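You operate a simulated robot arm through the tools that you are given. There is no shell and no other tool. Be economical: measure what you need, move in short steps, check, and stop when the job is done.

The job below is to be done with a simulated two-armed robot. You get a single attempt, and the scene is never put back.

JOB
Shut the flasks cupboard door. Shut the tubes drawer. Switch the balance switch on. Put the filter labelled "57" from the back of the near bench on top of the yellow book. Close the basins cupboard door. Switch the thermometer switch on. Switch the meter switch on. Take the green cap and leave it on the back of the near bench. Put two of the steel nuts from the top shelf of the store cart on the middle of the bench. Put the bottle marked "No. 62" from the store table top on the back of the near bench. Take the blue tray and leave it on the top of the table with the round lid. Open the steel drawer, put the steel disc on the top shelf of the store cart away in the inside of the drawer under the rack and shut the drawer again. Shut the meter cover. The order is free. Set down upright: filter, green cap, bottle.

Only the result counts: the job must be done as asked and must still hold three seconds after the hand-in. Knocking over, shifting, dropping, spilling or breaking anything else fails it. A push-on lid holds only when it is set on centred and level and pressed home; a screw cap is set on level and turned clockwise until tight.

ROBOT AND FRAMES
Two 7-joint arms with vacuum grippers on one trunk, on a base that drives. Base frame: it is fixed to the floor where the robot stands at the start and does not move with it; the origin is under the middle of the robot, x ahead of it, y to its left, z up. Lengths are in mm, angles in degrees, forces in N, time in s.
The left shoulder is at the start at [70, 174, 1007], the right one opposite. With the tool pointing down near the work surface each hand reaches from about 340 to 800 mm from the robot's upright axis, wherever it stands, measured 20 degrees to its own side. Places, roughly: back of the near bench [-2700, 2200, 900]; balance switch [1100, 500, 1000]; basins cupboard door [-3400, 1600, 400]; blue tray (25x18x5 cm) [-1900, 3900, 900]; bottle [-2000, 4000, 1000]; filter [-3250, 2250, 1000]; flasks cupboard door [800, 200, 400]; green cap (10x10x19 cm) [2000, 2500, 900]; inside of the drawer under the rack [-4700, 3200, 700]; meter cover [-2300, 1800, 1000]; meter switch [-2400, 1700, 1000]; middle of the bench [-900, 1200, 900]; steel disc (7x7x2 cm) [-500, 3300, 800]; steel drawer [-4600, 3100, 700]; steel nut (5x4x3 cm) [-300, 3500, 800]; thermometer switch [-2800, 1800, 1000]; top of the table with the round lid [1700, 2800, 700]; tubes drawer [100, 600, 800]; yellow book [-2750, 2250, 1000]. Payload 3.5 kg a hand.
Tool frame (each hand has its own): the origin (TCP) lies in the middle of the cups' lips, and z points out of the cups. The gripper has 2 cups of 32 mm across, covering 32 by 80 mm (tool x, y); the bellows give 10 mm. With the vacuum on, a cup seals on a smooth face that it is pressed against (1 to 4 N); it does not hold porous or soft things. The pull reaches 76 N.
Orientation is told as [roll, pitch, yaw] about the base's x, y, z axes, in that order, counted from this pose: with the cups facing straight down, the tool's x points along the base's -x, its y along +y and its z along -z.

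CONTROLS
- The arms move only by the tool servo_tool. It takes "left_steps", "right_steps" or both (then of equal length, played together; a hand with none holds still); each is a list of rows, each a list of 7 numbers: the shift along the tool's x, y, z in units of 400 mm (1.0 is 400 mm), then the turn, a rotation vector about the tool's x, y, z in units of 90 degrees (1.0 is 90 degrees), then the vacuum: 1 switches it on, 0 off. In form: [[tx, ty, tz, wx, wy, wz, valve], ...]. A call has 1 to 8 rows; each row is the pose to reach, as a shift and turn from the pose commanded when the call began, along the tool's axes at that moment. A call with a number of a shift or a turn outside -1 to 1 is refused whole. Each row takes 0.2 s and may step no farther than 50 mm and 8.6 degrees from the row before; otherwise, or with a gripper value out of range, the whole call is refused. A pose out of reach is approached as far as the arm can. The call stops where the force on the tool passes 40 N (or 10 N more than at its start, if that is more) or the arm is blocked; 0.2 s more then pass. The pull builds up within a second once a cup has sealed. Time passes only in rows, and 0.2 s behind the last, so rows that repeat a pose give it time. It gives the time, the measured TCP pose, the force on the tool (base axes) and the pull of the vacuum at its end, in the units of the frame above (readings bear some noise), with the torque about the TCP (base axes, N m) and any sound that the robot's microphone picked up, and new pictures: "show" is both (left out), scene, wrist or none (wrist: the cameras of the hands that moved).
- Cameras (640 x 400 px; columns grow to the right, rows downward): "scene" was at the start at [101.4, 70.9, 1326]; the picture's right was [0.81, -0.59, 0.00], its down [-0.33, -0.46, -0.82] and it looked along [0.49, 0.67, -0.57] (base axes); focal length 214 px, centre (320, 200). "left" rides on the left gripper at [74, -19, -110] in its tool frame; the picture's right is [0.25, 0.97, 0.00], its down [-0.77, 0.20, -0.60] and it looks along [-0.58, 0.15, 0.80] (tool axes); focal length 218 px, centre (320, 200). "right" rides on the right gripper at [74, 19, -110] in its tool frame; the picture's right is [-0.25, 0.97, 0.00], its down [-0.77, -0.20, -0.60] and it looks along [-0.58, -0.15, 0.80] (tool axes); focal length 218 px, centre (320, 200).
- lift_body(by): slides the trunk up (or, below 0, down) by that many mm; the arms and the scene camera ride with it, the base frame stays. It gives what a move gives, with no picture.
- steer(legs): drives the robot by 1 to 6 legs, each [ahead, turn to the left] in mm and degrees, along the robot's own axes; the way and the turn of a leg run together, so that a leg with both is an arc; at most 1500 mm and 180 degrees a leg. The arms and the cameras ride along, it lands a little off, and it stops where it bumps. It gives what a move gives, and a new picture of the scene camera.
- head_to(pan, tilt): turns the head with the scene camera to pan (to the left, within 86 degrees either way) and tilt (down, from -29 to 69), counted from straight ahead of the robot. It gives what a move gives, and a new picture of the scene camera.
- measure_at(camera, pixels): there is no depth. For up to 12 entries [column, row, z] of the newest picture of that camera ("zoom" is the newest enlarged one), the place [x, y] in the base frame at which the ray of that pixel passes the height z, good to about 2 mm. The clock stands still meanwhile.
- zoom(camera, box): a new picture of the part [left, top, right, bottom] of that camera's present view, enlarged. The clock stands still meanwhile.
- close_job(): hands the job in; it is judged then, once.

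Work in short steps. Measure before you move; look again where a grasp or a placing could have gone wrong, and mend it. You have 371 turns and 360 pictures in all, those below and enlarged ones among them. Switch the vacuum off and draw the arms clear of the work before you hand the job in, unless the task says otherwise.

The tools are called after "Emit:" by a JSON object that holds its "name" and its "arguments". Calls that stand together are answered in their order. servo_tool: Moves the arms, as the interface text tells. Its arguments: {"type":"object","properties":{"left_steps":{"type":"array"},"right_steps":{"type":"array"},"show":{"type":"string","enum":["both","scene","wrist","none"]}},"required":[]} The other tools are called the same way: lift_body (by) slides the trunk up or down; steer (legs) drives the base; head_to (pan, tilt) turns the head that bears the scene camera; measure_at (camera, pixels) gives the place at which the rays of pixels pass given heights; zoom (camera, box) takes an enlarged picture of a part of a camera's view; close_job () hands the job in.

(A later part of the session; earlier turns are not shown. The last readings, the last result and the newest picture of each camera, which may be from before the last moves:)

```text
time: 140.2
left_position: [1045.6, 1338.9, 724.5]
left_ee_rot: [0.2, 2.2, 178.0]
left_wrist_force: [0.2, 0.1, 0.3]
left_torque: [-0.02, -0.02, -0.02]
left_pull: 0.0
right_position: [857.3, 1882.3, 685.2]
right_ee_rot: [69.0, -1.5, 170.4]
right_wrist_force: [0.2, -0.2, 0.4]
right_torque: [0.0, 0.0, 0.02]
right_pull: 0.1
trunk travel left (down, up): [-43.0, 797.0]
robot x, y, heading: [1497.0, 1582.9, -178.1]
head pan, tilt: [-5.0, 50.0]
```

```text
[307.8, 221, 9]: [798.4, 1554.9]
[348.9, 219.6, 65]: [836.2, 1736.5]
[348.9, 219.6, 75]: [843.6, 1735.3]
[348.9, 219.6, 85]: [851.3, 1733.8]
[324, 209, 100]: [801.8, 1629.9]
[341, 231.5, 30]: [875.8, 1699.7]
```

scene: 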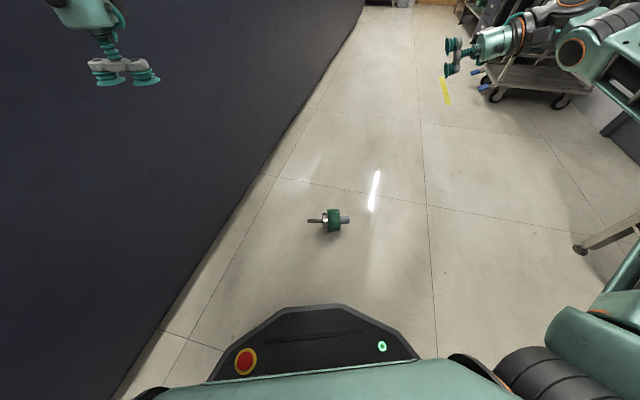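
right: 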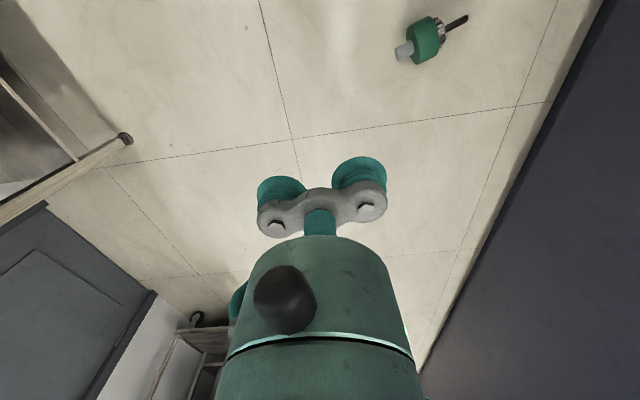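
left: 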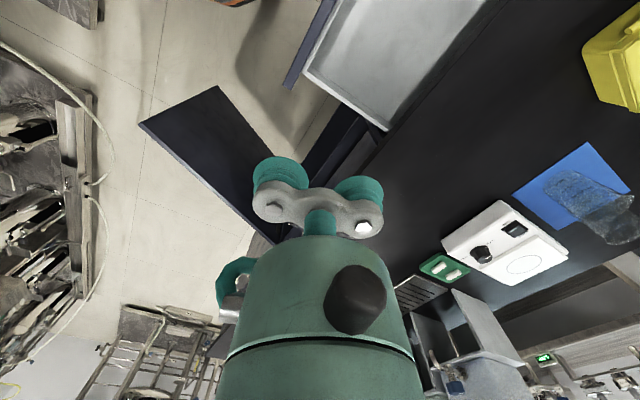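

Knob face K≈(841,1736,72). I lower the hand along the approach line in two calls.

Emit:
{"name": "servo_tool", "arguments": {"right_steps": [[0.002, -0.1033, 0.0533, 0, 0, 0, 0], [0.004, -0.2067, 0.1067, 0, 0, 0, 0], [0.005, -0.31, 0.16, 0, 0, 0, 0], [0.007, -0.4133, 0.2133, 0, 0, 0, 0], [0.009, -0.5167, 0.2667, 0, 0, 0, 0], [0.0105, -0.62, 0.32, 0, 0, 0, 0]], "show": "none"}}

Emit:
{"name": "servo_tool", "arguments": {"right_steps": [[0.002, -0.1033, 0.0433, 0, 0, 0, 0], [0.004, -0.2067, 0.0867, 0, 0, 0, 0], [0.005, -0.31, 0.13, 0, 0, 0, 0], [0.007, -0.4133, 0.1733, 0, 0, 0, 0], [0.009, -0.5167, 0.2167, 0, 0, 0, 0], [0.0105, -0.59, 0.26, 0, 0, 0, 0]], "show": "both"}}

```text
time: 141.6
left_position: [1046.1, 1339.2, 724.4]
left_ee_rot: [0.2, 2.1, 177.9]
left_wrist_force: [0.4, 0.6, 0.0]
left_torque: [0.03, 0.02, 0.0]
left_pull: 0.1
right_position: [850.1, 1851.6, 407.1]
right_ee_rot: [68.8, -1.5, 170.3]
right_wrist_force: [-0.6, -0.3, 0.4]
right_torque: [0.01, 0.0, -0.01]
right_pull: 0.0
trunk travel left (down, up): [-43.0, 797.0]
robot x, y, heading: [1497.0, 1579.8, -178.1]
head pan, tilt: [-5.0, 50.0]
```

```text
time: 143.0
left_position: [1045.6, 1338.3, 723.5]
left_ee_rot: [0.3, 2.1, 178.0]
left_wrist_force: [-0.9, -0.2, 0.2]
left_torque: [0.0, 0.01, 0.01]
left_pull: 0.1
right_position: [846.6, 1842.5, 148.9]
right_ee_rot: [68.8, -1.5, 170.3]
right_wrist_force: [0.2, -0.3, 0.5]
right_torque: [-0.01, 0.01, -0.01]
right_pull: 0.1
trunk travel left (down, up): [-43.0, 797.0]
robot x, y, heading: [1498.7, 1581.7, -178.0]
head pan, tilt: [-5.0, 50.0]
```

scene: 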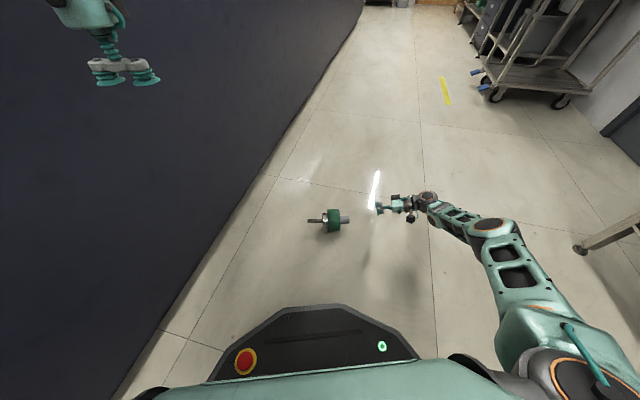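
right: 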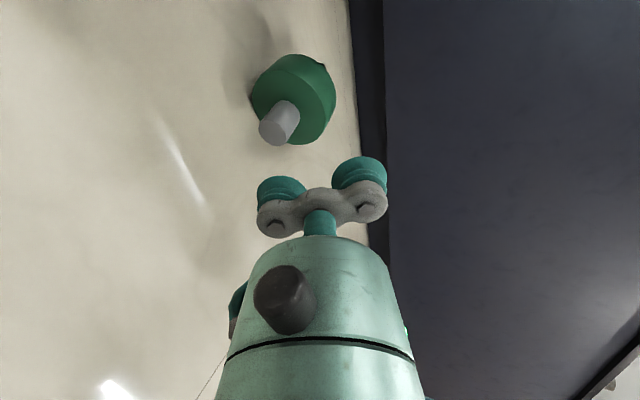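

I zoom the wrist view to line the knob face up with the lower (−y) cup.

Emit:
{"name": "zoom", "arguments": {"camera": "right", "box": [230, 80, 330, 142]}}

Emit:
{"name": "zoom", "arguments": {"camera": "scene", "box": [300, 180, 440, 268]}}

```text
6.40 times, centred on (280, 111) of right
```

zoom: 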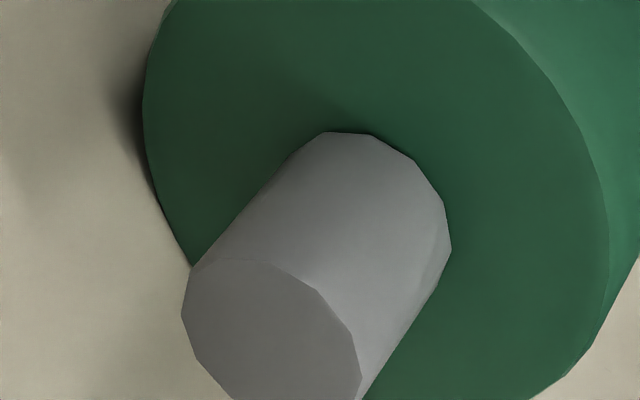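

```text
4.55 times, centred on (370, 224) of scene
```

zoom: 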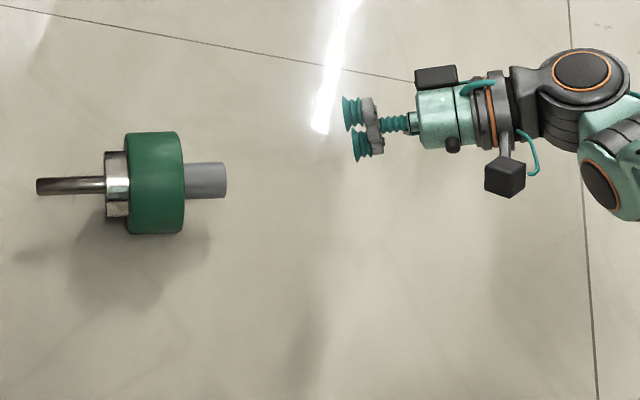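

The wrist view puts the knob face at z≈57. I level the tool 7° more and approach to 50 mm before it.

Emit:
{"name": "servo_tool", "arguments": {"right_steps": [[0.003, -0.04, 0.07, -0.04, 0, 0, 0], [0.007, -0.08, 0.14, -0.078, 0, 0, 0], [0.007, -0.08, 0.188, -0.078, 0, 0, 0], [0.007, -0.08, 0.188, -0.078, 0, 0, 0]], "show": "wrist"}}

Emit:
{"name": "zoom", "arguments": {"camera": "right", "box": [220, 80, 380, 180]}}

Emit:
{"name": "zoom", "arguments": {"camera": "scene", "box": [300, 180, 440, 268]}}

```text
time: 144.0
left_position: [1044.5, 1338.5, 723.0]
left_ee_rot: [0.2, 2.1, 177.9]
left_wrist_force: [0.5, -0.5, -0.5]
left_torque: [0.0, 0.01, 0.01]
left_pull: 0.1
right_position: [842.9, 1781.7, 94.7]
right_ee_rot: [75.8, -1.6, 170.3]
right_wrist_force: [0.0, -0.6, -0.2]
right_torque: [0.03, -0.03, -0.03]
right_pull: 0.0
right hand out of reach, approached as far as the arm can: row 2, 3, 4
trunk travel left (down, up): [-43.0, 797.0]
robot x, y, heading: [1502.3, 1579.2, -178.0]
head pan, tilt: [-5.0, 50.0]
```

right: 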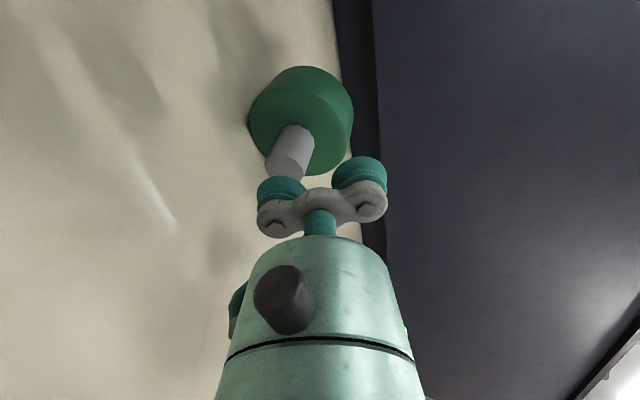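

```text
4.00 times, centred on (300, 130) of right
```

zoom: 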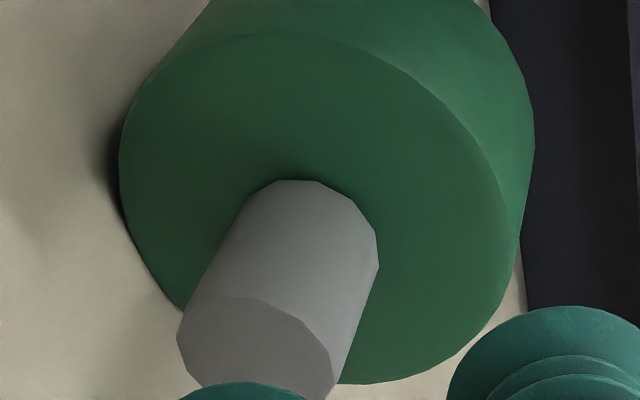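

```text
4.55 times, centred on (370, 224) of scene
```

zoom: 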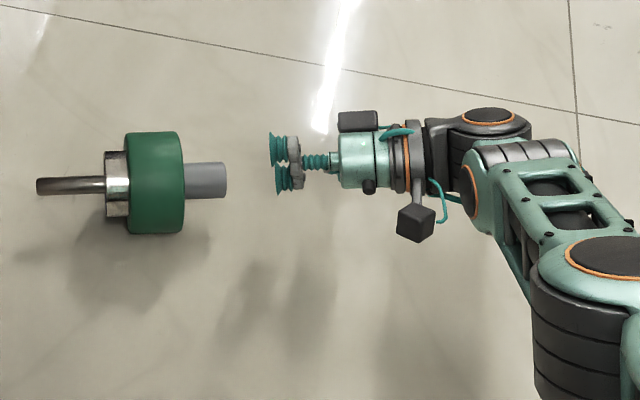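

The knob axis turns out nearly horizontal (disc lying on its rim, z≈50). I raise the hand a bit, lower the trunk 40 mm for better reach, then level the tool.

Emit:
{"name": "servo_tool", "arguments": {"right_steps": [[0, 0.06, -0.05, 0, 0, 0, 0], [0, 0.1, -0.08, 0, 0, 0, 0]], "show": "none"}}

Emit:
{"name": "lift_body", "arguments": {"by": -40}}

Emit:
{"name": "servo_tool", "arguments": {"right_steps": [[0, 0, 0, -0.07, 0, 0, 0], [0, 0, 0, -0.12, 0, 0, 0], [0, 0, 0, -0.12, 0, 0, 0]], "show": "wrist"}}

Emit:
{"name": "zoom", "arguments": {"camera": "right", "box": [220, 80, 380, 180]}}

```text
time: 144.6
left_position: [1046.0, 1339.6, 723.5]
left_ee_rot: [0.1, 2.1, 178.2]
left_wrist_force: [0.1, 0.7, 1.0]
left_torque: [0.02, -0.02, 0.04]
left_pull: 0.1
right_position: [847.8, 1803.5, 143.5]
right_ee_rot: [75.7, -1.5, 170.3]
right_wrist_force: [-0.8, 0.6, -0.6]
right_torque: [0.0, -0.01, 0.02]
right_pull: 0.1
trunk travel left (down, up): [-43.0, 797.0]
robot x, y, heading: [1494.2, 1575.6, -177.8]
head pan, tilt: [-5.0, 50.0]
```

```text
time: 145.4
left_position: [1045.7, 1339.0, 684.9]
left_ee_rot: [0.1, 2.1, 178.2]
left_wrist_force: [-0.3, 0.2, -0.6]
left_torque: [0.01, 0.02, 0.0]
left_pull: 0.0
right_position: [846.5, 1803.7, 102.8]
right_ee_rot: [75.8, -1.5, 170.3]
right_wrist_force: [-0.3, 0.2, -0.3]
right_torque: [0.03, -0.01, 0.01]
right_pull: 0.2
trunk travel left (down, up): [-3.0, 837.0]
robot x, y, heading: [1495.3, 1579.7, -177.9]
head pan, tilt: [-5.0, 50.0]
```

```text
time: 146.2
left_position: [1046.9, 1338.3, 684.3]
left_ee_rot: [0.2, 2.1, 178.1]
left_wrist_force: [0.6, 0.2, 0.1]
left_torque: [0.02, -0.01, -0.01]
left_pull: 0.0
right_position: [846.3, 1802.8, 102.5]
right_ee_rot: [86.7, -1.6, 170.3]
right_wrist_force: [0.1, -0.1, 0.5]
right_torque: [0.01, 0.0, 0.0]
right_pull: 0.0
trunk travel left (down, up): [-3.0, 837.0]
robot x, y, heading: [1500.1, 1578.4, -177.9]
head pan, tilt: [-5.0, 50.0]
```

right: 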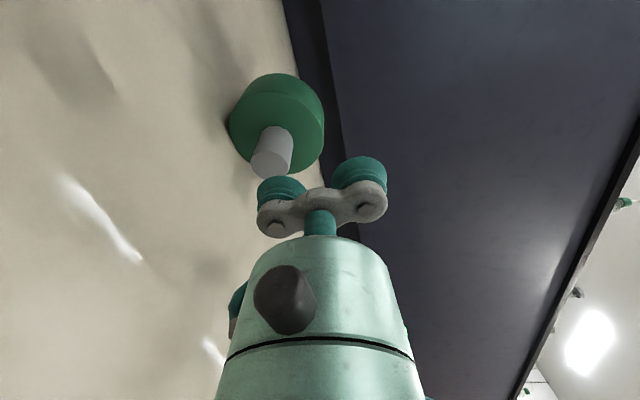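

```text
4.00 times, centred on (300, 130) of right
```

zoom: 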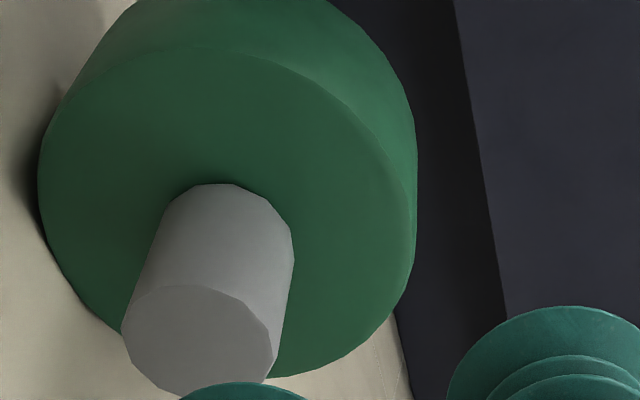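

Now the axis is aligned in elevation. I shift (x+4, y−17) and advance with vacuum on to just before contact.

Emit:
{"name": "servo_tool", "arguments": {"right_steps": [[0.01, -0.0415, 0.02, 0, 0.03, 0, 1], [0.01, -0.0415, 0.05, 0, 0.05, 0, 1], [0.01, -0.0415, 0.075, 0, 0.05, 0, 1], [0.01, -0.0415, 0.09, 0, 0.05, 0, 1], [0.01, -0.0415, 0.09, 0, 0.05, 0, 1]], "show": "wrist"}}

Emit:
{"name": "zoom", "arguments": {"camera": "right", "box": [220, 100, 380, 200]}}

Emit:
{"name": "zoom", "arguments": {"camera": "scene", "box": [310, 195, 390, 245]}}

```text
time: 147.4
left_position: [1045.9, 1338.7, 683.6]
left_ee_rot: [0.2, 2.2, 178.2]
left_wrist_force: [-0.1, 0.0, -0.8]
left_torque: [0.01, 0.01, 0.0]
left_pull: 0.0
right_position: [854.5, 1764.9, 92.5]
right_ee_rot: [86.4, -1.2, 174.8]
right_wrist_force: [0.2, -0.2, -0.5]
right_torque: [0.01, 0.02, 0.03]
right_pull: 0.0
right hand out of reach, approached as far as the arm can: row 1, 2, 3, 4, 5
trunk travel left (down, up): [-3.0, 837.0]
robot x, y, heading: [1495.5, 1572.7, -177.8]
head pan, tilt: [-5.0, 50.0]
```

right: 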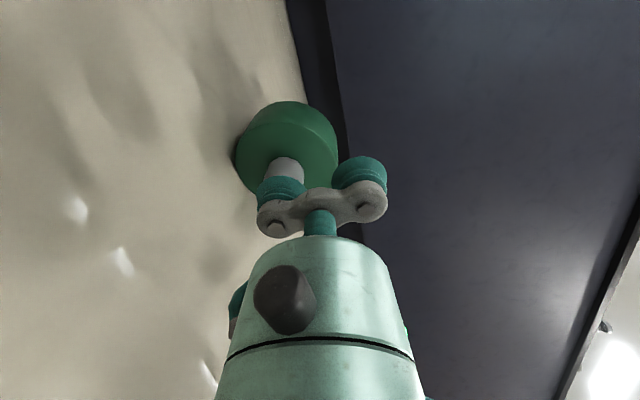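

```text
4.00 times, centred on (300, 150) of right
```

zoom: 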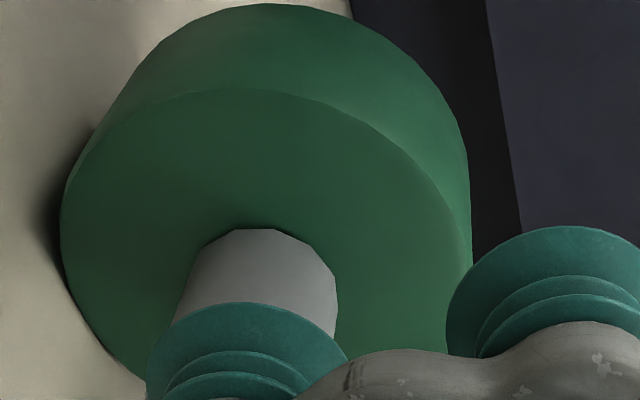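

```text
8.00 times, centred on (350, 220) of scene
```

zoom: 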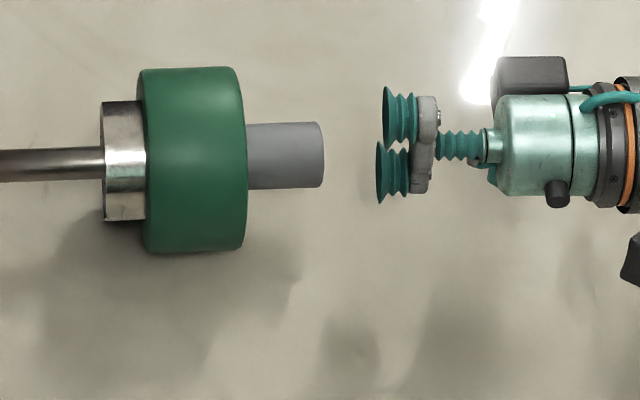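

The arm is at its reach limit. I retract the hand 50 mm, drive 90 mm ahead, and re-approach.

Emit:
{"name": "servo_tool", "arguments": {"right_steps": [[0, 0.02, -0.06, 0, 0, 0, 0], [0, 0.05, -0.15, 0, 0, 0, 0]], "show": "none"}}

Emit:
{"name": "steer", "arguments": {"legs": [[90, 0]]}}

```text
time: 148.0
left_position: [1046.3, 1338.0, 683.7]
left_ee_rot: [0.2, 2.0, 178.1]
left_wrist_force: [0.2, -0.3, 0.7]
left_torque: [0.02, -0.02, -0.01]
left_pull: 0.0
right_position: [860.1, 1826.1, 115.5]
right_ee_rot: [86.5, -1.2, 174.9]
right_wrist_force: [0.2, 0.0, 0.0]
right_torque: [-0.01, -0.03, 0.0]
right_pull: 0.0
trunk travel left (down, up): [-3.0, 837.0]
robot x, y, heading: [1500.4, 1579.0, -178.1]
head pan, tilt: [-5.0, 50.0]
```

```text
time: 149.1
left_position: [954.8, 1336.8, 685.0]
left_ee_rot: [0.2, 2.1, 178.1]
left_wrist_force: [0.3, 0.6, 0.5]
left_torque: [0.03, 0.0, 0.0]
left_pull: 0.0
right_position: [769.0, 1824.4, 115.9]
right_ee_rot: [86.5, -1.1, 174.6]
right_wrist_force: [0.3, 0.1, 1.3]
right_torque: [0.0, 0.0, 0.01]
right_pull: 0.0
trunk travel left (down, up): [-3.0, 837.0]
robot x, y, heading: [1406.6, 1578.6, -178.0]
head pan, tilt: [-5.0, 50.0]
```

scene: 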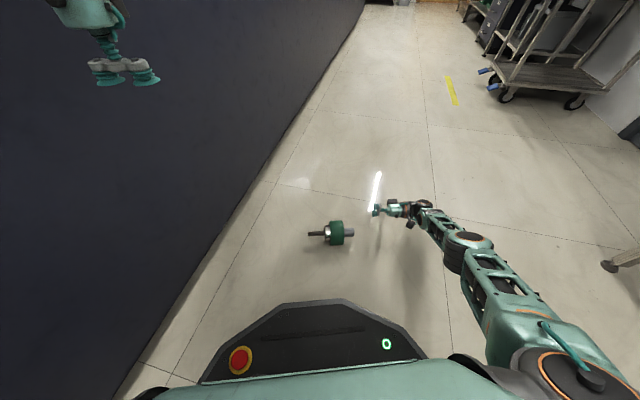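

Knob must be ~35 mm wide; K≈(831,1739,50) with a horizontal axis. I move to 50 mm before it.

Emit:
{"name": "servo_tool", "arguments": {"right_steps": [[0.09, -0.03, 0.02, 0, 0, 0, 1], [0.1755, -0.06, 0.05, 0, 0, 0, 1], [0.1755, -0.092, 0.083, 0, 0, 0, 1], [0.1755, -0.092, 0.083, 0, 0, 0, 1]], "show": "wrist"}}

Emit:
{"name": "zoom", "arguments": {"camera": "right", "box": [220, 80, 380, 180]}}

Emit:
{"name": "zoom", "arguments": {"camera": "scene", "box": [310, 208, 390, 258]}}

```text
time: 150.1
left_position: [954.3, 1336.9, 685.3]
left_ee_rot: [0.1, 2.1, 178.0]
left_wrist_force: [0.1, 0.6, 1.3]
left_torque: [-0.02, -0.01, -0.03]
left_pull: 0.0
right_position: [835.3, 1787.8, 76.1]
right_ee_rot: [86.6, -1.1, 174.7]
right_wrist_force: [0.3, -0.4, 0.3]
right_torque: [-0.02, -0.01, -0.01]
right_pull: 0.0
trunk travel left (down, up): [-3.0, 837.0]
robot x, y, heading: [1410.9, 1577.2, -178.4]
head pan, tilt: [-5.0, 50.0]
```

right: 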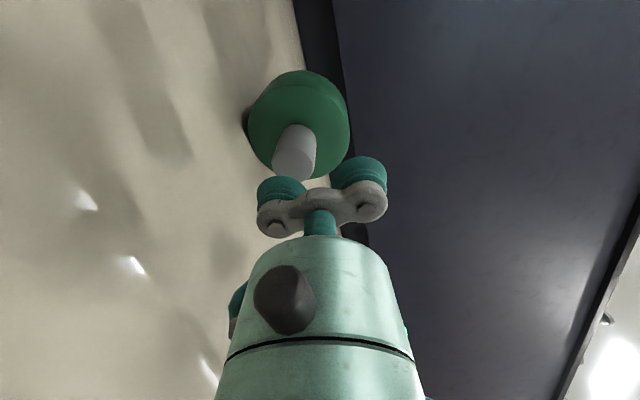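

```text
4.00 times, centred on (300, 130) of right
```

zoom: 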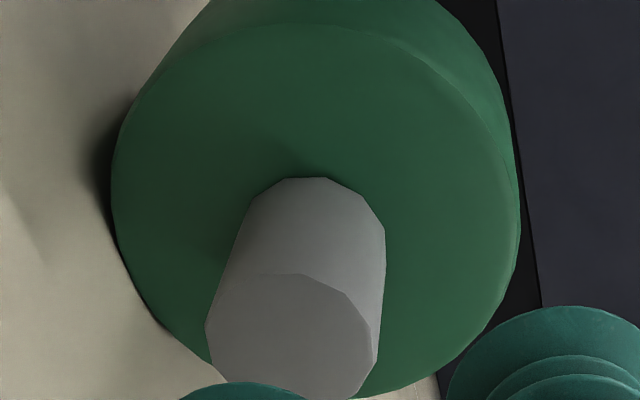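

```text
8.00 times, centred on (350, 233) of scene
```

zoom: 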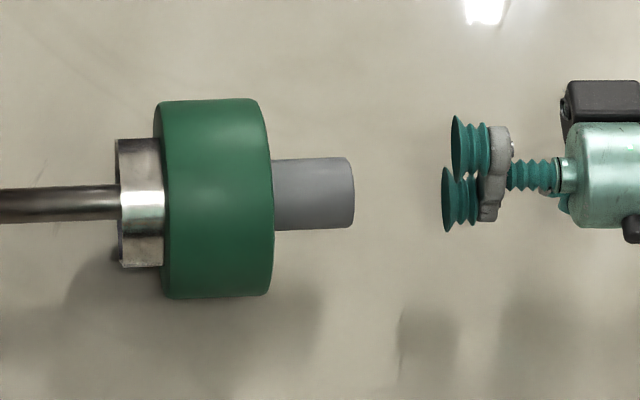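

Well aligned (knob at tool (−3,−24.5,53)). I advance to contact with the vacuum on.

Emit:
{"name": "servo_tool", "arguments": {"right_steps": [[-0.0075, 0, 0.06, 0, 0, 0, 1], [-0.0075, 0, 0.11, 0, 0, 0, 1], [-0.0075, 0, 0.13, 0, 0, 0, 1], [-0.0075, 0, 0.14, 0, 0, 0, 1], [-0.0075, 0, 0.145, 0, 0, 0, 1], [-0.0075, 0, 0.145, 0, 0, 0, 1], [-0.0075, 0, 0.145, 0, 0, 0, 1]], "show": "wrist"}}

Emit:
{"name": "zoom", "arguments": {"camera": "scene", "box": [310, 208, 390, 258]}}

```text
time: 151.7
left_position: [955.3, 1336.1, 684.4]
left_ee_rot: [0.3, 2.0, 178.1]
left_wrist_force: [0.4, 0.2, 0.2]
left_torque: [0.01, -0.03, -0.01]
left_pull: 0.0
right_position: [827.8, 1728.2, 72.5]
right_ee_rot: [86.5, -1.2, 174.8]
right_wrist_force: [-0.7, 2.9, 2.0]
right_torque: [0.73, -0.05, -0.01]
right_pull: 38.0
trunk travel left (down, up): [-3.0, 837.0]
robot x, y, heading: [1406.6, 1577.7, -178.1]
head pan, tilt: [-5.0, 50.0]
```

right: 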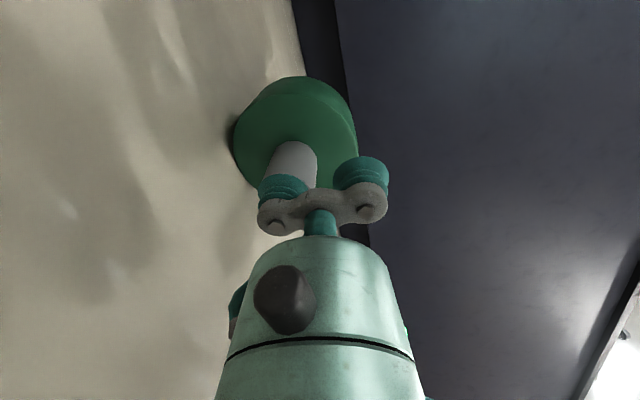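

```text
8.00 times, centred on (350, 233) of scene
```

zoom: 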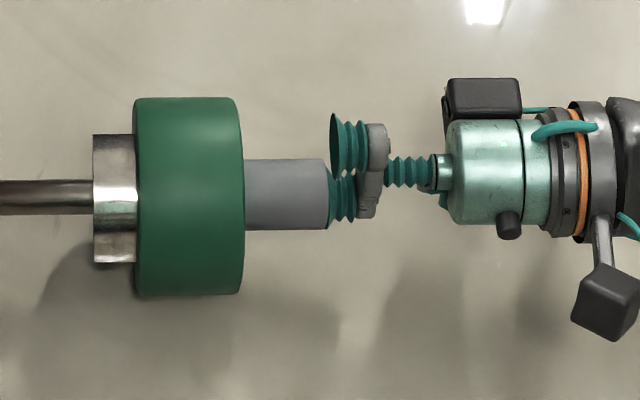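

Sealed (38 N). I lift a little, then rotate the tool back toward vertical while rising, gently.

Emit:
{"name": "servo_tool", "arguments": {"right_steps": [[0, 0.02, 0, 0.0, 0, 0, 1], [0, 0.05, 0, 0.02, 0, 0, 1], [0, 0.09, 0, 0.06, 0, 0, 1], [0, 0.14, 0, 0.11, 0, 0, 1], [0, 0.2, 0, 0.17, 0, 0, 1], [0, 0.27, 0, 0.24, 0, 0, 1], [0, 0.34, 0, 0.31, 0, 0, 1], [0, 0.41, 0, 0.38, 0, 0, 1]], "show": "scene"}}

```text
time: 153.5
left_position: [956.7, 1336.4, 684.0]
left_ee_rot: [0.2, 2.2, 178.0]
left_wrist_force: [-1.0, 0.1, -0.2]
left_torque: [-0.01, -0.02, -0.03]
left_pull: 0.1
right_position: [830.2, 1718.7, 236.4]
right_ee_rot: [52.2, -1.1, 174.7]
right_wrist_force: [0.1, 0.2, -3.2]
right_torque: [1.0, -0.08, 0.04]
right_pull: 37.9
trunk travel left (down, up): [-3.0, 837.0]
robot x, y, heading: [1410.4, 1573.5, -178.1]
head pan, tilt: [-5.0, 50.0]
```

scene: 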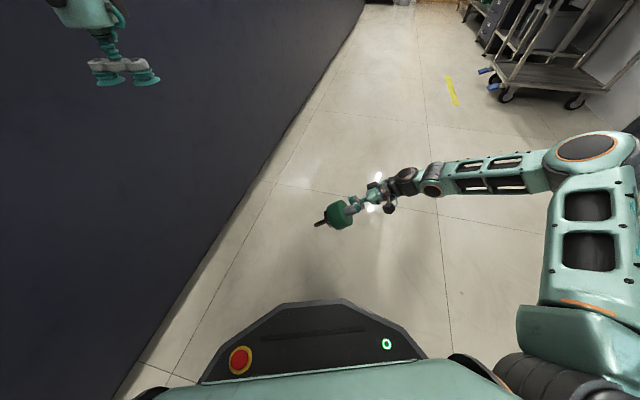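

Held (about 3 N). I finish rotating to vertical while rising.

Emit:
{"name": "servo_tool", "arguments": {"right_steps": [[0, 0.04, -0.031, 0.07, 0, 0, 1], [0, 0.08, -0.062, 0.145, 0, 0, 1], [0, 0.12, -0.093, 0.22, 0, 0, 1], [0, 0.16, -0.124, 0.295, 0, 0, 1], [0, 0.2, -0.155, 0.37, 0, 0, 1], [0, 0.24, -0.186, 0.445, 0, 0, 1], [0, 0.28, -0.217, 0.52, 0, 0, 1], [0, 0.32, -0.248, 0.58, 0, 0, 1]], "show": "scene"}}

```text
time: 155.3
left_position: [956.0, 1335.3, 683.8]
left_ee_rot: [0.2, 2.2, 178.0]
left_wrist_force: [0.3, 0.8, -0.6]
left_torque: [-0.01, 0.0, 0.0]
left_pull: 0.0
right_position: [833.4, 1717.6, 397.6]
right_ee_rot: [0.0, -1.2, 174.8]
right_wrist_force: [-0.5, -0.3, -3.1]
right_torque: [0.83, -0.1, 0.03]
right_pull: 37.5
trunk travel left (down, up): [-3.0, 837.0]
robot x, y, heading: [1409.9, 1575.9, -178.3]
head pan, tilt: [-5.0, 50.0]
```

scene: 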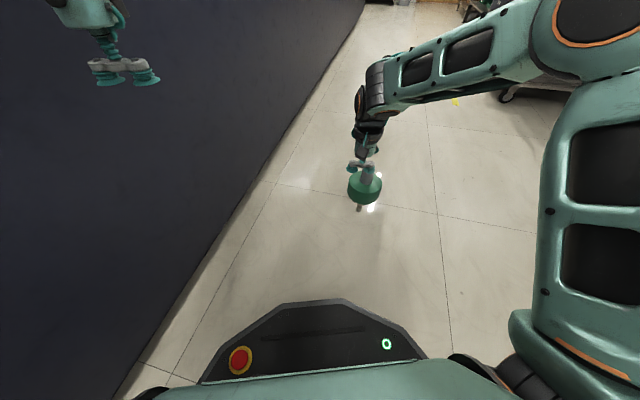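

The cap is upright in the −y cup. I raise the trunk and pull the hand closer to the body for gentler driving.

Emit:
{"name": "lift_body", "arguments": {"by": 500}}

Emit:
{"name": "servo_tool", "arguments": {"right_steps": [[0.03, 0, -0.03, 0, 0, 0, 1], [0.08, 0, -0.08, 0, 0, 0, 1], [0.14, 0, -0.14, 0, 0, 0, 1], [0.2, 0, -0.2, 0, 0, 0, 1], [0.25, 0, -0.26, 0, 0, 0, 1], [0.28, 0, -0.31, 0, 0, 0, 1], [0.3, 0, -0.34, 0, 0, 0, 1]], "show": "scene"}}

```text
refused: 500 is not a number from -400 to 400
```

```text
time: 156.9
left_position: [955.0, 1335.4, 683.8]
left_ee_rot: [0.2, 2.1, 178.0]
left_wrist_force: [0.1, 0.5, -0.1]
left_torque: [0.01, 0.02, 0.02]
left_pull: 0.1
right_position: [956.0, 1705.1, 531.4]
right_ee_rot: [0.1, -1.3, 174.8]
right_wrist_force: [-0.2, -0.9, -2.9]
right_torque: [0.85, -0.07, 0.06]
right_pull: 37.9
trunk travel left (down, up): [-3.0, 837.0]
robot x, y, heading: [1407.9, 1575.6, -177.8]
head pan, tilt: [-5.0, 50.0]
```

scene: 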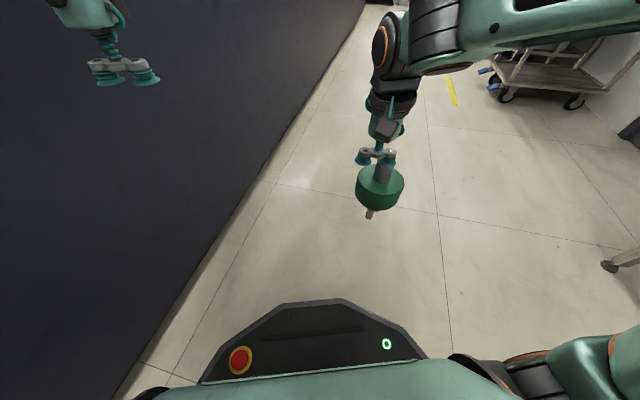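

Emit:
{"name": "lift_body", "arguments": {"by": 400}}

Emit:
{"name": "lift_body", "arguments": {"by": 300}}

Emit:
{"name": "steer", "arguments": {"legs": [[0, -5], [0, -5], [0, -5], [0, -5]]}}

```text
time: 160.8
left_position: [955.6, 1336.6, 1085.0]
left_ee_rot: [0.2, 2.2, 178.0]
left_wrist_force: [-0.4, 0.0, -1.3]
left_torque: [0.02, -0.03, -0.03]
left_pull: 0.0
right_position: [955.0, 1706.5, 929.8]
right_ee_rot: [0.1, -1.2, 174.7]
right_wrist_force: [-0.5, 0.1, -2.7]
right_torque: [0.8, -0.12, 0.01]
right_pull: 37.1
trunk travel left (down, up): [-403.0, 437.0]
robot x, y, heading: [1404.8, 1575.8, -178.1]
head pan, tilt: [-5.0, 50.0]
```

```text
time: 163.8
left_position: [955.8, 1335.8, 1384.1]
left_ee_rot: [0.2, 2.2, 178.0]
left_wrist_force: [0.6, -1.1, 0.3]
left_torque: [-0.02, -0.02, -0.02]
left_pull: 0.1
right_position: [953.2, 1706.2, 1229.9]
right_ee_rot: [0.1, -1.2, 174.7]
right_wrist_force: [-0.1, -0.6, -3.3]
right_torque: [0.81, -0.1, 0.04]
right_pull: 37.9
trunk travel left (down, up): [-703.0, 137.0]
robot x, y, heading: [1409.9, 1577.5, -178.0]
head pan, tilt: [-5.0, 50.0]
```

```text
time: 166.2
left_position: [899.3, 1499.8, 1383.2]
left_ee_rot: [0.0, 2.1, 158.3]
left_wrist_force: [-1.0, -0.4, 0.2]
left_torque: [0.03, 0.01, -0.03]
left_pull: 0.0
right_position: [1025.0, 1850.3, 1230.9]
right_ee_rot: [-0.1, -1.3, 154.9]
right_wrist_force: [-0.6, -0.3, -2.4]
right_torque: [0.76, -0.38, 0.02]
right_pull: 38.4
trunk travel left (down, up): [-703.0, 137.0]
robot x, y, heading: [1406.4, 1575.6, 162.2]
head pan, tilt: [-5.0, 50.0]
```

scene: 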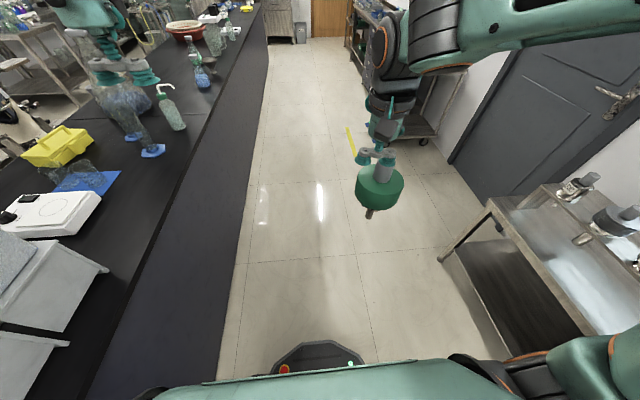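

Still held (38 N). I test a straight drive of 300 mm.

Emit:
{"name": "steer", "arguments": {"legs": [[300, 0]]}}

```text
time: 168.2
left_position: [620.5, 1595.7, 1385.4]
left_ee_rot: [0.2, 2.1, 158.3]
left_wrist_force: [0.0, -1.4, 0.1]
left_torque: [0.01, 0.03, 0.0]
left_pull: 0.1
right_position: [744.3, 1944.1, 1231.2]
right_ee_rot: [0.1, -1.3, 154.9]
right_wrist_force: [0.1, -0.1, -2.9]
right_torque: [0.77, -0.4, 0.0]
right_pull: 37.9
trunk travel left (down, up): [-703.0, 137.0]
robot x, y, heading: [1124.7, 1669.2, 162.1]
head pan, tilt: [-5.0, 50.0]
```

scene: 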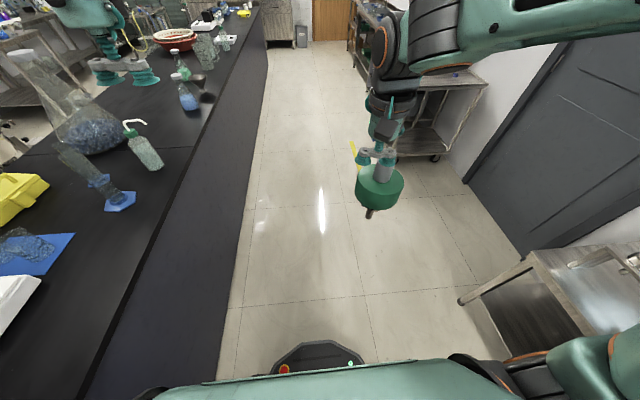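

Holds. I drive on along the aisle.

Emit:
{"name": "steer", "arguments": {"legs": [[1200, 0], [1200, 0]]}}

Emit:
{"name": "head_to", "arguments": {"pan": 20, "tilt": 30}}

```text
time: 180.0
left_position: [-1669.9, 2325.3, 1384.0]
left_ee_rot: [0.2, 2.1, 158.3]
left_wrist_force: [0.9, -0.2, 0.1]
left_torque: [-0.01, 0.01, 0.0]
left_pull: 0.1
right_position: [-1545.6, 2674.1, 1231.2]
right_ee_rot: [0.2, -1.1, 155.0]
right_wrist_force: [0.4, 0.1, -3.2]
right_torque: [0.72, -0.37, -0.02]
right_pull: 37.6
trunk travel left (down, up): [-703.0, 137.0]
robot x, y, heading: [-1162.5, 2400.7, 162.1]
head pan, tilt: [-5.0, 50.0]
```

scene: 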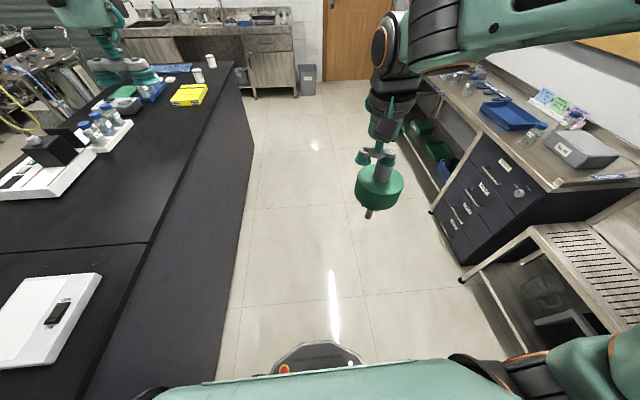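

```text
time: 180.8
left_position: [-1671.2, 2325.3, 1384.3]
left_ee_rot: [0.2, 2.1, 158.2]
left_wrist_force: [-0.9, -0.4, 0.1]
left_torque: [-0.03, 0.01, 0.01]
left_pull: 0.1
right_position: [-1545.4, 2673.2, 1230.0]
right_ee_rot: [0.0, -1.2, 155.0]
right_wrist_force: [-0.2, -0.2, -1.8]
right_torque: [0.74, -0.43, 0.04]
right_pull: 38.4
trunk travel left (down, up): [-703.0, 137.0]
robot x, y, heading: [-1159.4, 2400.4, 162.0]
head pan, tilt: [20.0, 30.0]
```

scene: 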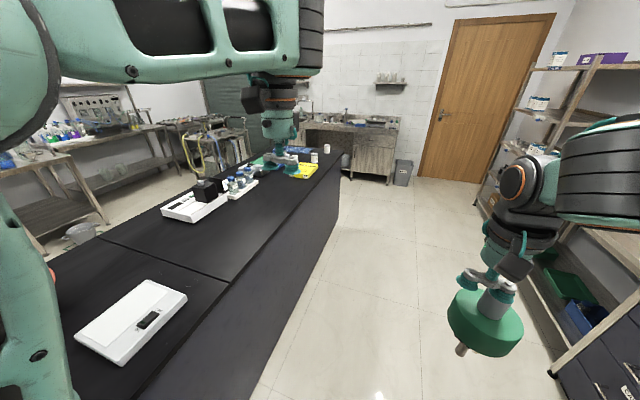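

I drive 1100 mm further and look at the near bench's back.

Emit:
{"name": "steer", "arguments": {"legs": [[1100, 0]]}}

Emit:
{"name": "head_to", "arguments": {"pan": 60, "tilt": 35}}

```text
time: 186.5
left_position: [-2725.9, 2673.0, 1385.4]
left_ee_rot: [0.2, 2.1, 157.9]
left_wrist_force: [-0.9, -0.3, 0.3]
left_torque: [-0.02, 0.02, -0.01]
left_pull: 0.0
right_position: [-2599.6, 3020.7, 1229.6]
right_ee_rot: [0.1, -1.2, 154.6]
right_wrist_force: [0.3, 0.7, -3.3]
right_torque: [0.74, -0.36, 0.02]
right_pull: 37.7
trunk travel left (down, up): [-703.0, 137.0]
robot x, y, heading: [-2219.1, 2744.3, 161.6]
head pan, tilt: [20.0, 30.0]
```

scene: 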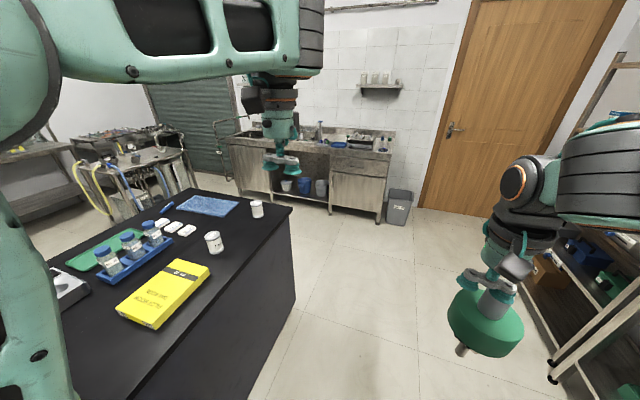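

```text
time: 187.6
left_position: [-2727.9, 2674.0, 1384.0]
left_ee_rot: [0.2, 2.1, 158.0]
left_wrist_force: [0.6, -0.7, -0.1]
left_torque: [0.01, 0.0, 0.06]
left_pull: 0.1
right_position: [-2600.5, 3021.0, 1231.2]
right_ee_rot: [0.0, -1.2, 154.6]
right_wrist_force: [0.9, 1.3, -2.6]
right_torque: [0.77, -0.36, 0.02]
right_pull: 38.0
trunk travel left (down, up): [-703.0, 137.0]
robot x, y, heading: [-2214.7, 2744.1, 161.8]
head pan, tilt: [60.0, 35.0]
```

scene: 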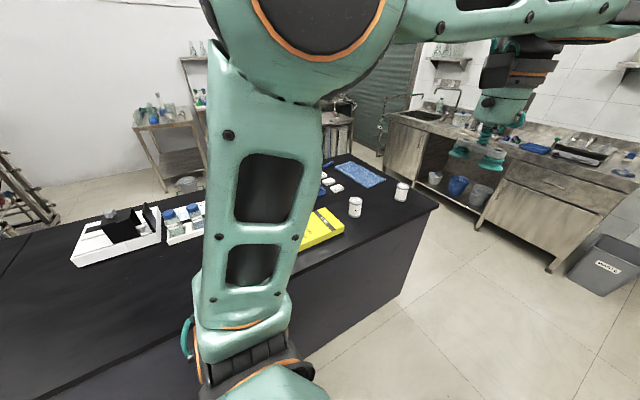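

I measure the bench's far corner, book, filters, and free back area.

Emit:
{"name": "measure_at", "arguments": {"camera": "scene", "pixels": [[437, 207, 900], [402, 197, 900], [355, 214, 900], [343, 229, 915], [312, 208, 915], [300, 262, 900], [60, 397, 900], [362, 172, 905]]}}

Emit:
{"name": "zoom", "arguments": {"camera": "scene", "box": [290, 150, 450, 250]}}

```text
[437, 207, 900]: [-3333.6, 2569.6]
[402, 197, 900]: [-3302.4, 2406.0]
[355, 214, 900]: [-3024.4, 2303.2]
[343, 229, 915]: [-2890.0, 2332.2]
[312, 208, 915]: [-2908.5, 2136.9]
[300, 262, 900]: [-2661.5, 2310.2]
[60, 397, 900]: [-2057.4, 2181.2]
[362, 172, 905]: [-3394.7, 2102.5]
```

```text
4.00 times, centred on (370, 200) of scene
```

zoom: 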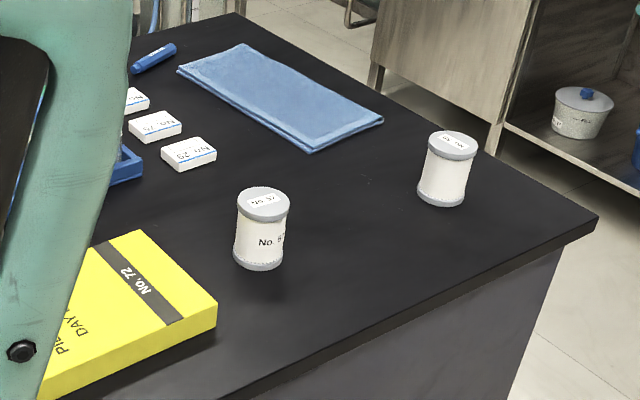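

The area between and beside the filters is free. I turn left toward the bench in small legs with the cap held.

Emit:
{"name": "steer", "arguments": {"legs": [[0, 7], [0, 7], [0, 7], [0, 7], [0, 7], [0, 7]]}}

Emit:
{"name": "steer", "arguments": {"legs": [[0, 8], [0, 8], [0, 8], [0, 8], [0, 8], [0, 8]]}}

Emit:
{"name": "head_to", "arguments": {"pan": 0, "tilt": 40}}

```text
time: 191.5
left_position: [-2552.4, 2355.4, 1384.7]
left_ee_rot: [0.4, 2.1, -160.2]
left_wrist_force: [-0.1, 0.5, 0.8]
left_torque: [-0.03, -0.02, -0.03]
left_pull: 0.2
right_position: [-2689.7, 2699.3, 1229.9]
right_ee_rot: [0.3, -1.2, -163.5]
right_wrist_force: [-0.3, -0.8, -3.4]
right_torque: [0.78, 0.18, 0.03]
right_pull: 37.8
trunk travel left (down, up): [-703.0, 137.0]
robot x, y, heading: [-2219.6, 2742.0, -156.3]
head pan, tilt: [60.0, 35.0]
```

scene: 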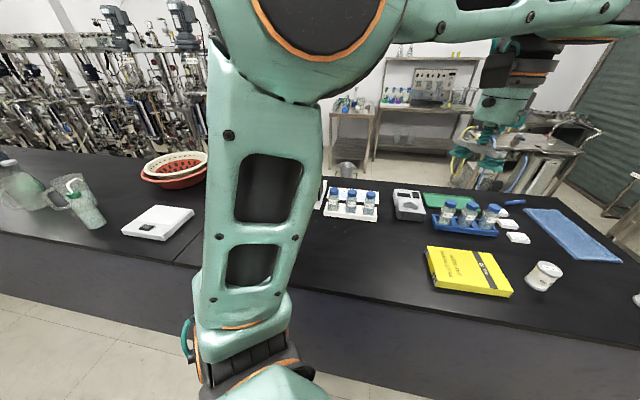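

```text
time: 195.5
left_position: [-2150.9, 2236.7, 1383.5]
left_ee_rot: [0.3, 2.0, -112.2]
left_wrist_force: [0.1, -0.1, 1.1]
left_torque: [-0.04, -0.02, 0.03]
left_pull: 0.2
right_position: [-2499.3, 2363.3, 1229.7]
right_ee_rot: [0.2, -1.2, -115.5]
right_wrist_force: [-0.7, -0.3, -2.5]
right_torque: [0.36, 0.76, 0.01]
right_pull: 37.8
trunk travel left (down, up): [-703.0, 137.0]
robot x, y, heading: [-2220.4, 2741.0, -108.2]
head pan, tilt: [60.0, 35.0]
```

scene: 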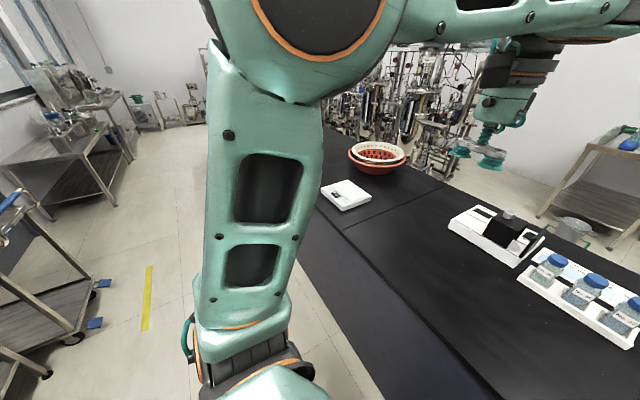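

```text
time: 196.8
left_position: [-2149.5, 2234.8, 1383.4]
left_ee_rot: [0.2, 2.0, -112.2]
left_wrist_force: [-0.2, 0.5, -0.2]
left_torque: [0.01, -0.02, 0.03]
left_pull: 0.0
right_position: [-2496.3, 2363.0, 1229.8]
right_ee_rot: [0.2, -1.2, -115.4]
right_wrist_force: [-1.0, 0.2, -3.4]
right_torque: [0.4, 0.72, 0.02]
right_pull: 37.8
trunk travel left (down, up): [-703.0, 137.0]
robot x, y, heading: [-2220.2, 2742.9, -108.3]
head pan, tilt: [0.0, 40.0]
```

scene: 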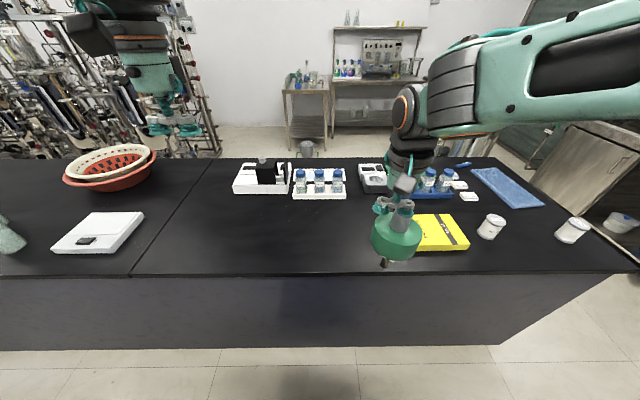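

Clear free space at the back of the near bench, around (330,240). I measure positions.

Emit:
{"name": "measure_at", "arguments": {"camera": "scene", "pixels": [[330, 240, 900], [320, 273, 900], [300, 215, 900], [412, 250, 900], [150, 275, 900], [635, 270, 900], [490, 238, 900], [570, 240, 900], [320, 195, 900]]}}

Emit:
{"name": "zoom", "arguments": {"camera": "scene", "box": [360, 170, 640, 345]}}

```text
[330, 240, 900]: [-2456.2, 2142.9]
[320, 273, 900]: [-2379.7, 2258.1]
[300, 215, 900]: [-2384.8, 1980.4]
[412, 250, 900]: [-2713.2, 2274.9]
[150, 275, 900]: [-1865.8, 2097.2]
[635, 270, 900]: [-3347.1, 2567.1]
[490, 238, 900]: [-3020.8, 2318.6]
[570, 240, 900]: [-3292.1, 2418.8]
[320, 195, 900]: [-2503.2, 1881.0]
```

```text
2.29 times, centred on (500, 258) of scene
```

zoom: 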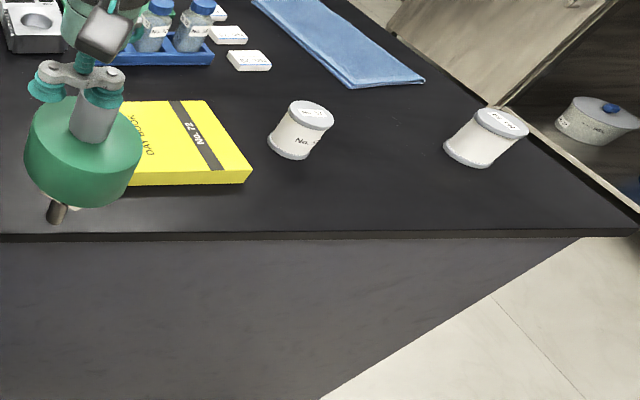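

I move the cap over the free spot at about (-2494,2170), slowly.

Emit:
{"name": "servo_tool", "arguments": {"right_steps": [[-0.04, 0.025, 0, 0, 0, 0, 1], [-0.11, 0.07, 0, 0, 0, 0, 1], [-0.18, 0.12, 0, 0, 0, 0, 1], [-0.26, 0.165, 0, 0, 0, 0, 1], [-0.33, 0.21, 0, 0, 0, 0, 1], [-0.39, 0.25, 0, 0, 0, 0, 1], [-0.4325, 0.272, 0, 0, 0, 0, 1], [-0.4325, 0.272, 0, 0, 0, 0, 1]], "show": "both"}}

```text
time: 198.6
left_position: [-2150.0, 2236.4, 1384.7]
left_ee_rot: [0.2, 2.1, -112.2]
left_wrist_force: [-0.3, -0.1, -0.1]
left_torque: [-0.02, 0.02, -0.03]
left_pull: 0.0
right_position: [-2471.5, 2160.5, 1236.6]
right_ee_rot: [0.1, -1.2, -115.4]
right_wrist_force: [0.3, 0.6, -3.4]
right_torque: [0.38, 0.75, 0.05]
right_pull: 37.8
trunk travel left (down, up): [-703.0, 137.0]
robot x, y, heading: [-2223.0, 2742.6, -108.2]
head pan, tilt: [0.0, 40.0]
```

scene: 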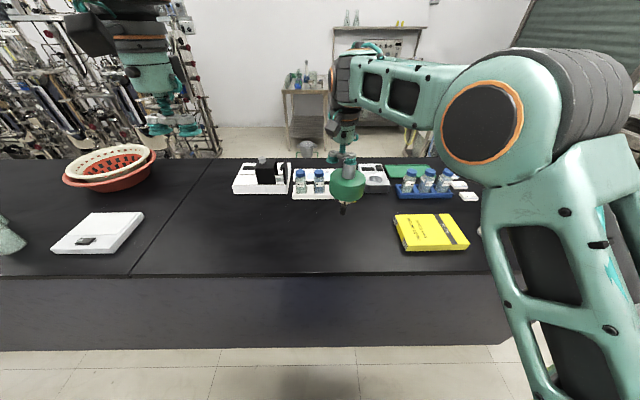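
right: 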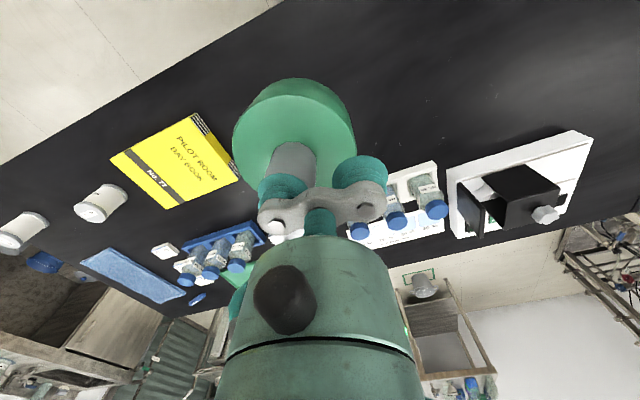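

I lower to about 30 mm above touchdown, levelling the 1.2° pitch.

Emit:
{"name": "servo_tool", "arguments": {"right_steps": [[0, 0, 0.05, 0, 0.006, 0, 1], [0, 0, 0.12, 0, 0.012, 0, 1], [0, 0, 0.19, 0, 0.013, 0, 1], [0, 0, 0.25, 0, 0.013, 0, 1], [0, 0, 0.29, 0, 0.013, 0, 1], [0, 0, 0.29, 0, 0.013, 0, 1]], "show": "scene"}}

Emit:
{"name": "zoom", "arguments": {"camera": "scene", "box": [290, 150, 410, 225]}}

```text
time: 200.0
left_position: [-2150.3, 2234.4, 1383.9]
left_ee_rot: [0.3, 2.0, -112.3]
left_wrist_force: [-0.1, 0.4, -0.7]
left_torque: [-0.02, -0.03, 0.03]
left_pull: 0.2
right_position: [-2474.4, 2157.5, 1116.7]
right_ee_rot: [0.1, -0.1, -115.5]
right_wrist_force: [0.4, 0.5, -3.4]
right_torque: [0.37, 0.73, 0.03]
right_pull: 38.0
trunk travel left (down, up): [-703.0, 137.0]
robot x, y, heading: [-2220.0, 2743.8, -108.3]
head pan, tilt: [0.0, 40.0]
```

scene: 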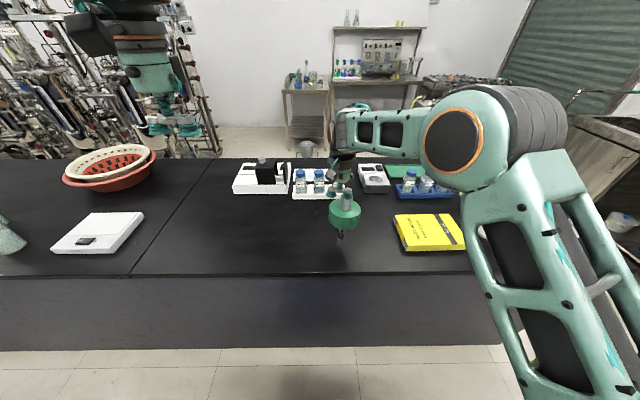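

```text
5.33 times, centred on (350, 188) of scene
```

zoom: 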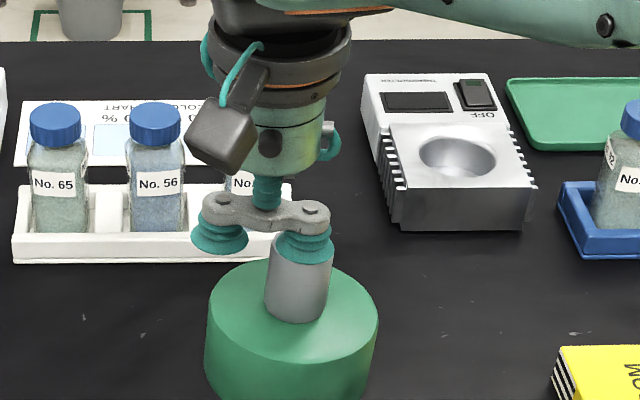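

It hangs straight. I lower in small steps until touchdown.

Emit:
{"name": "servo_tool", "arguments": {"right_steps": [[0, 0, 0.02, 0, 0, 0, 1], [0, 0, 0.035, 0, 0, 0, 1], [0, 0, 0.045, 0, 0, 0, 1], [0, 0, 0.055, 0, 0, 0, 1], [0, 0, 0.06, 0, 0, 0, 1], [0, 0, 0.06, 0, 0, 0, 1]], "show": "none"}}

Emit:
{"name": "zoom", "arguments": {"camera": "scene", "box": [290, 175, 410, 250]}}

```text
time: 201.4
left_position: [-2149.5, 2235.4, 1383.9]
left_ee_rot: [0.1, 2.2, -112.1]
left_wrist_force: [0.7, -0.2, 0.5]
left_torque: [0.03, 0.01, 0.0]
left_pull: 0.0
right_position: [-2473.7, 2157.4, 1093.0]
right_ee_rot: [0.2, 0.0, -115.6]
right_wrist_force: [0.0, 0.6, -2.9]
right_torque: [0.37, 0.76, 0.05]
right_pull: 37.9
trunk travel left (down, up): [-703.0, 137.0]
robot x, y, heading: [-2219.3, 2740.2, -108.1]
head pan, tilt: [0.0, 40.0]
```

```text
5.33 times, centred on (350, 212) of scene
```

zoom: 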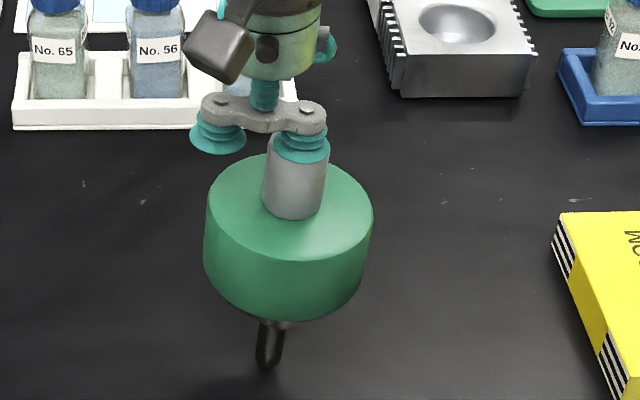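

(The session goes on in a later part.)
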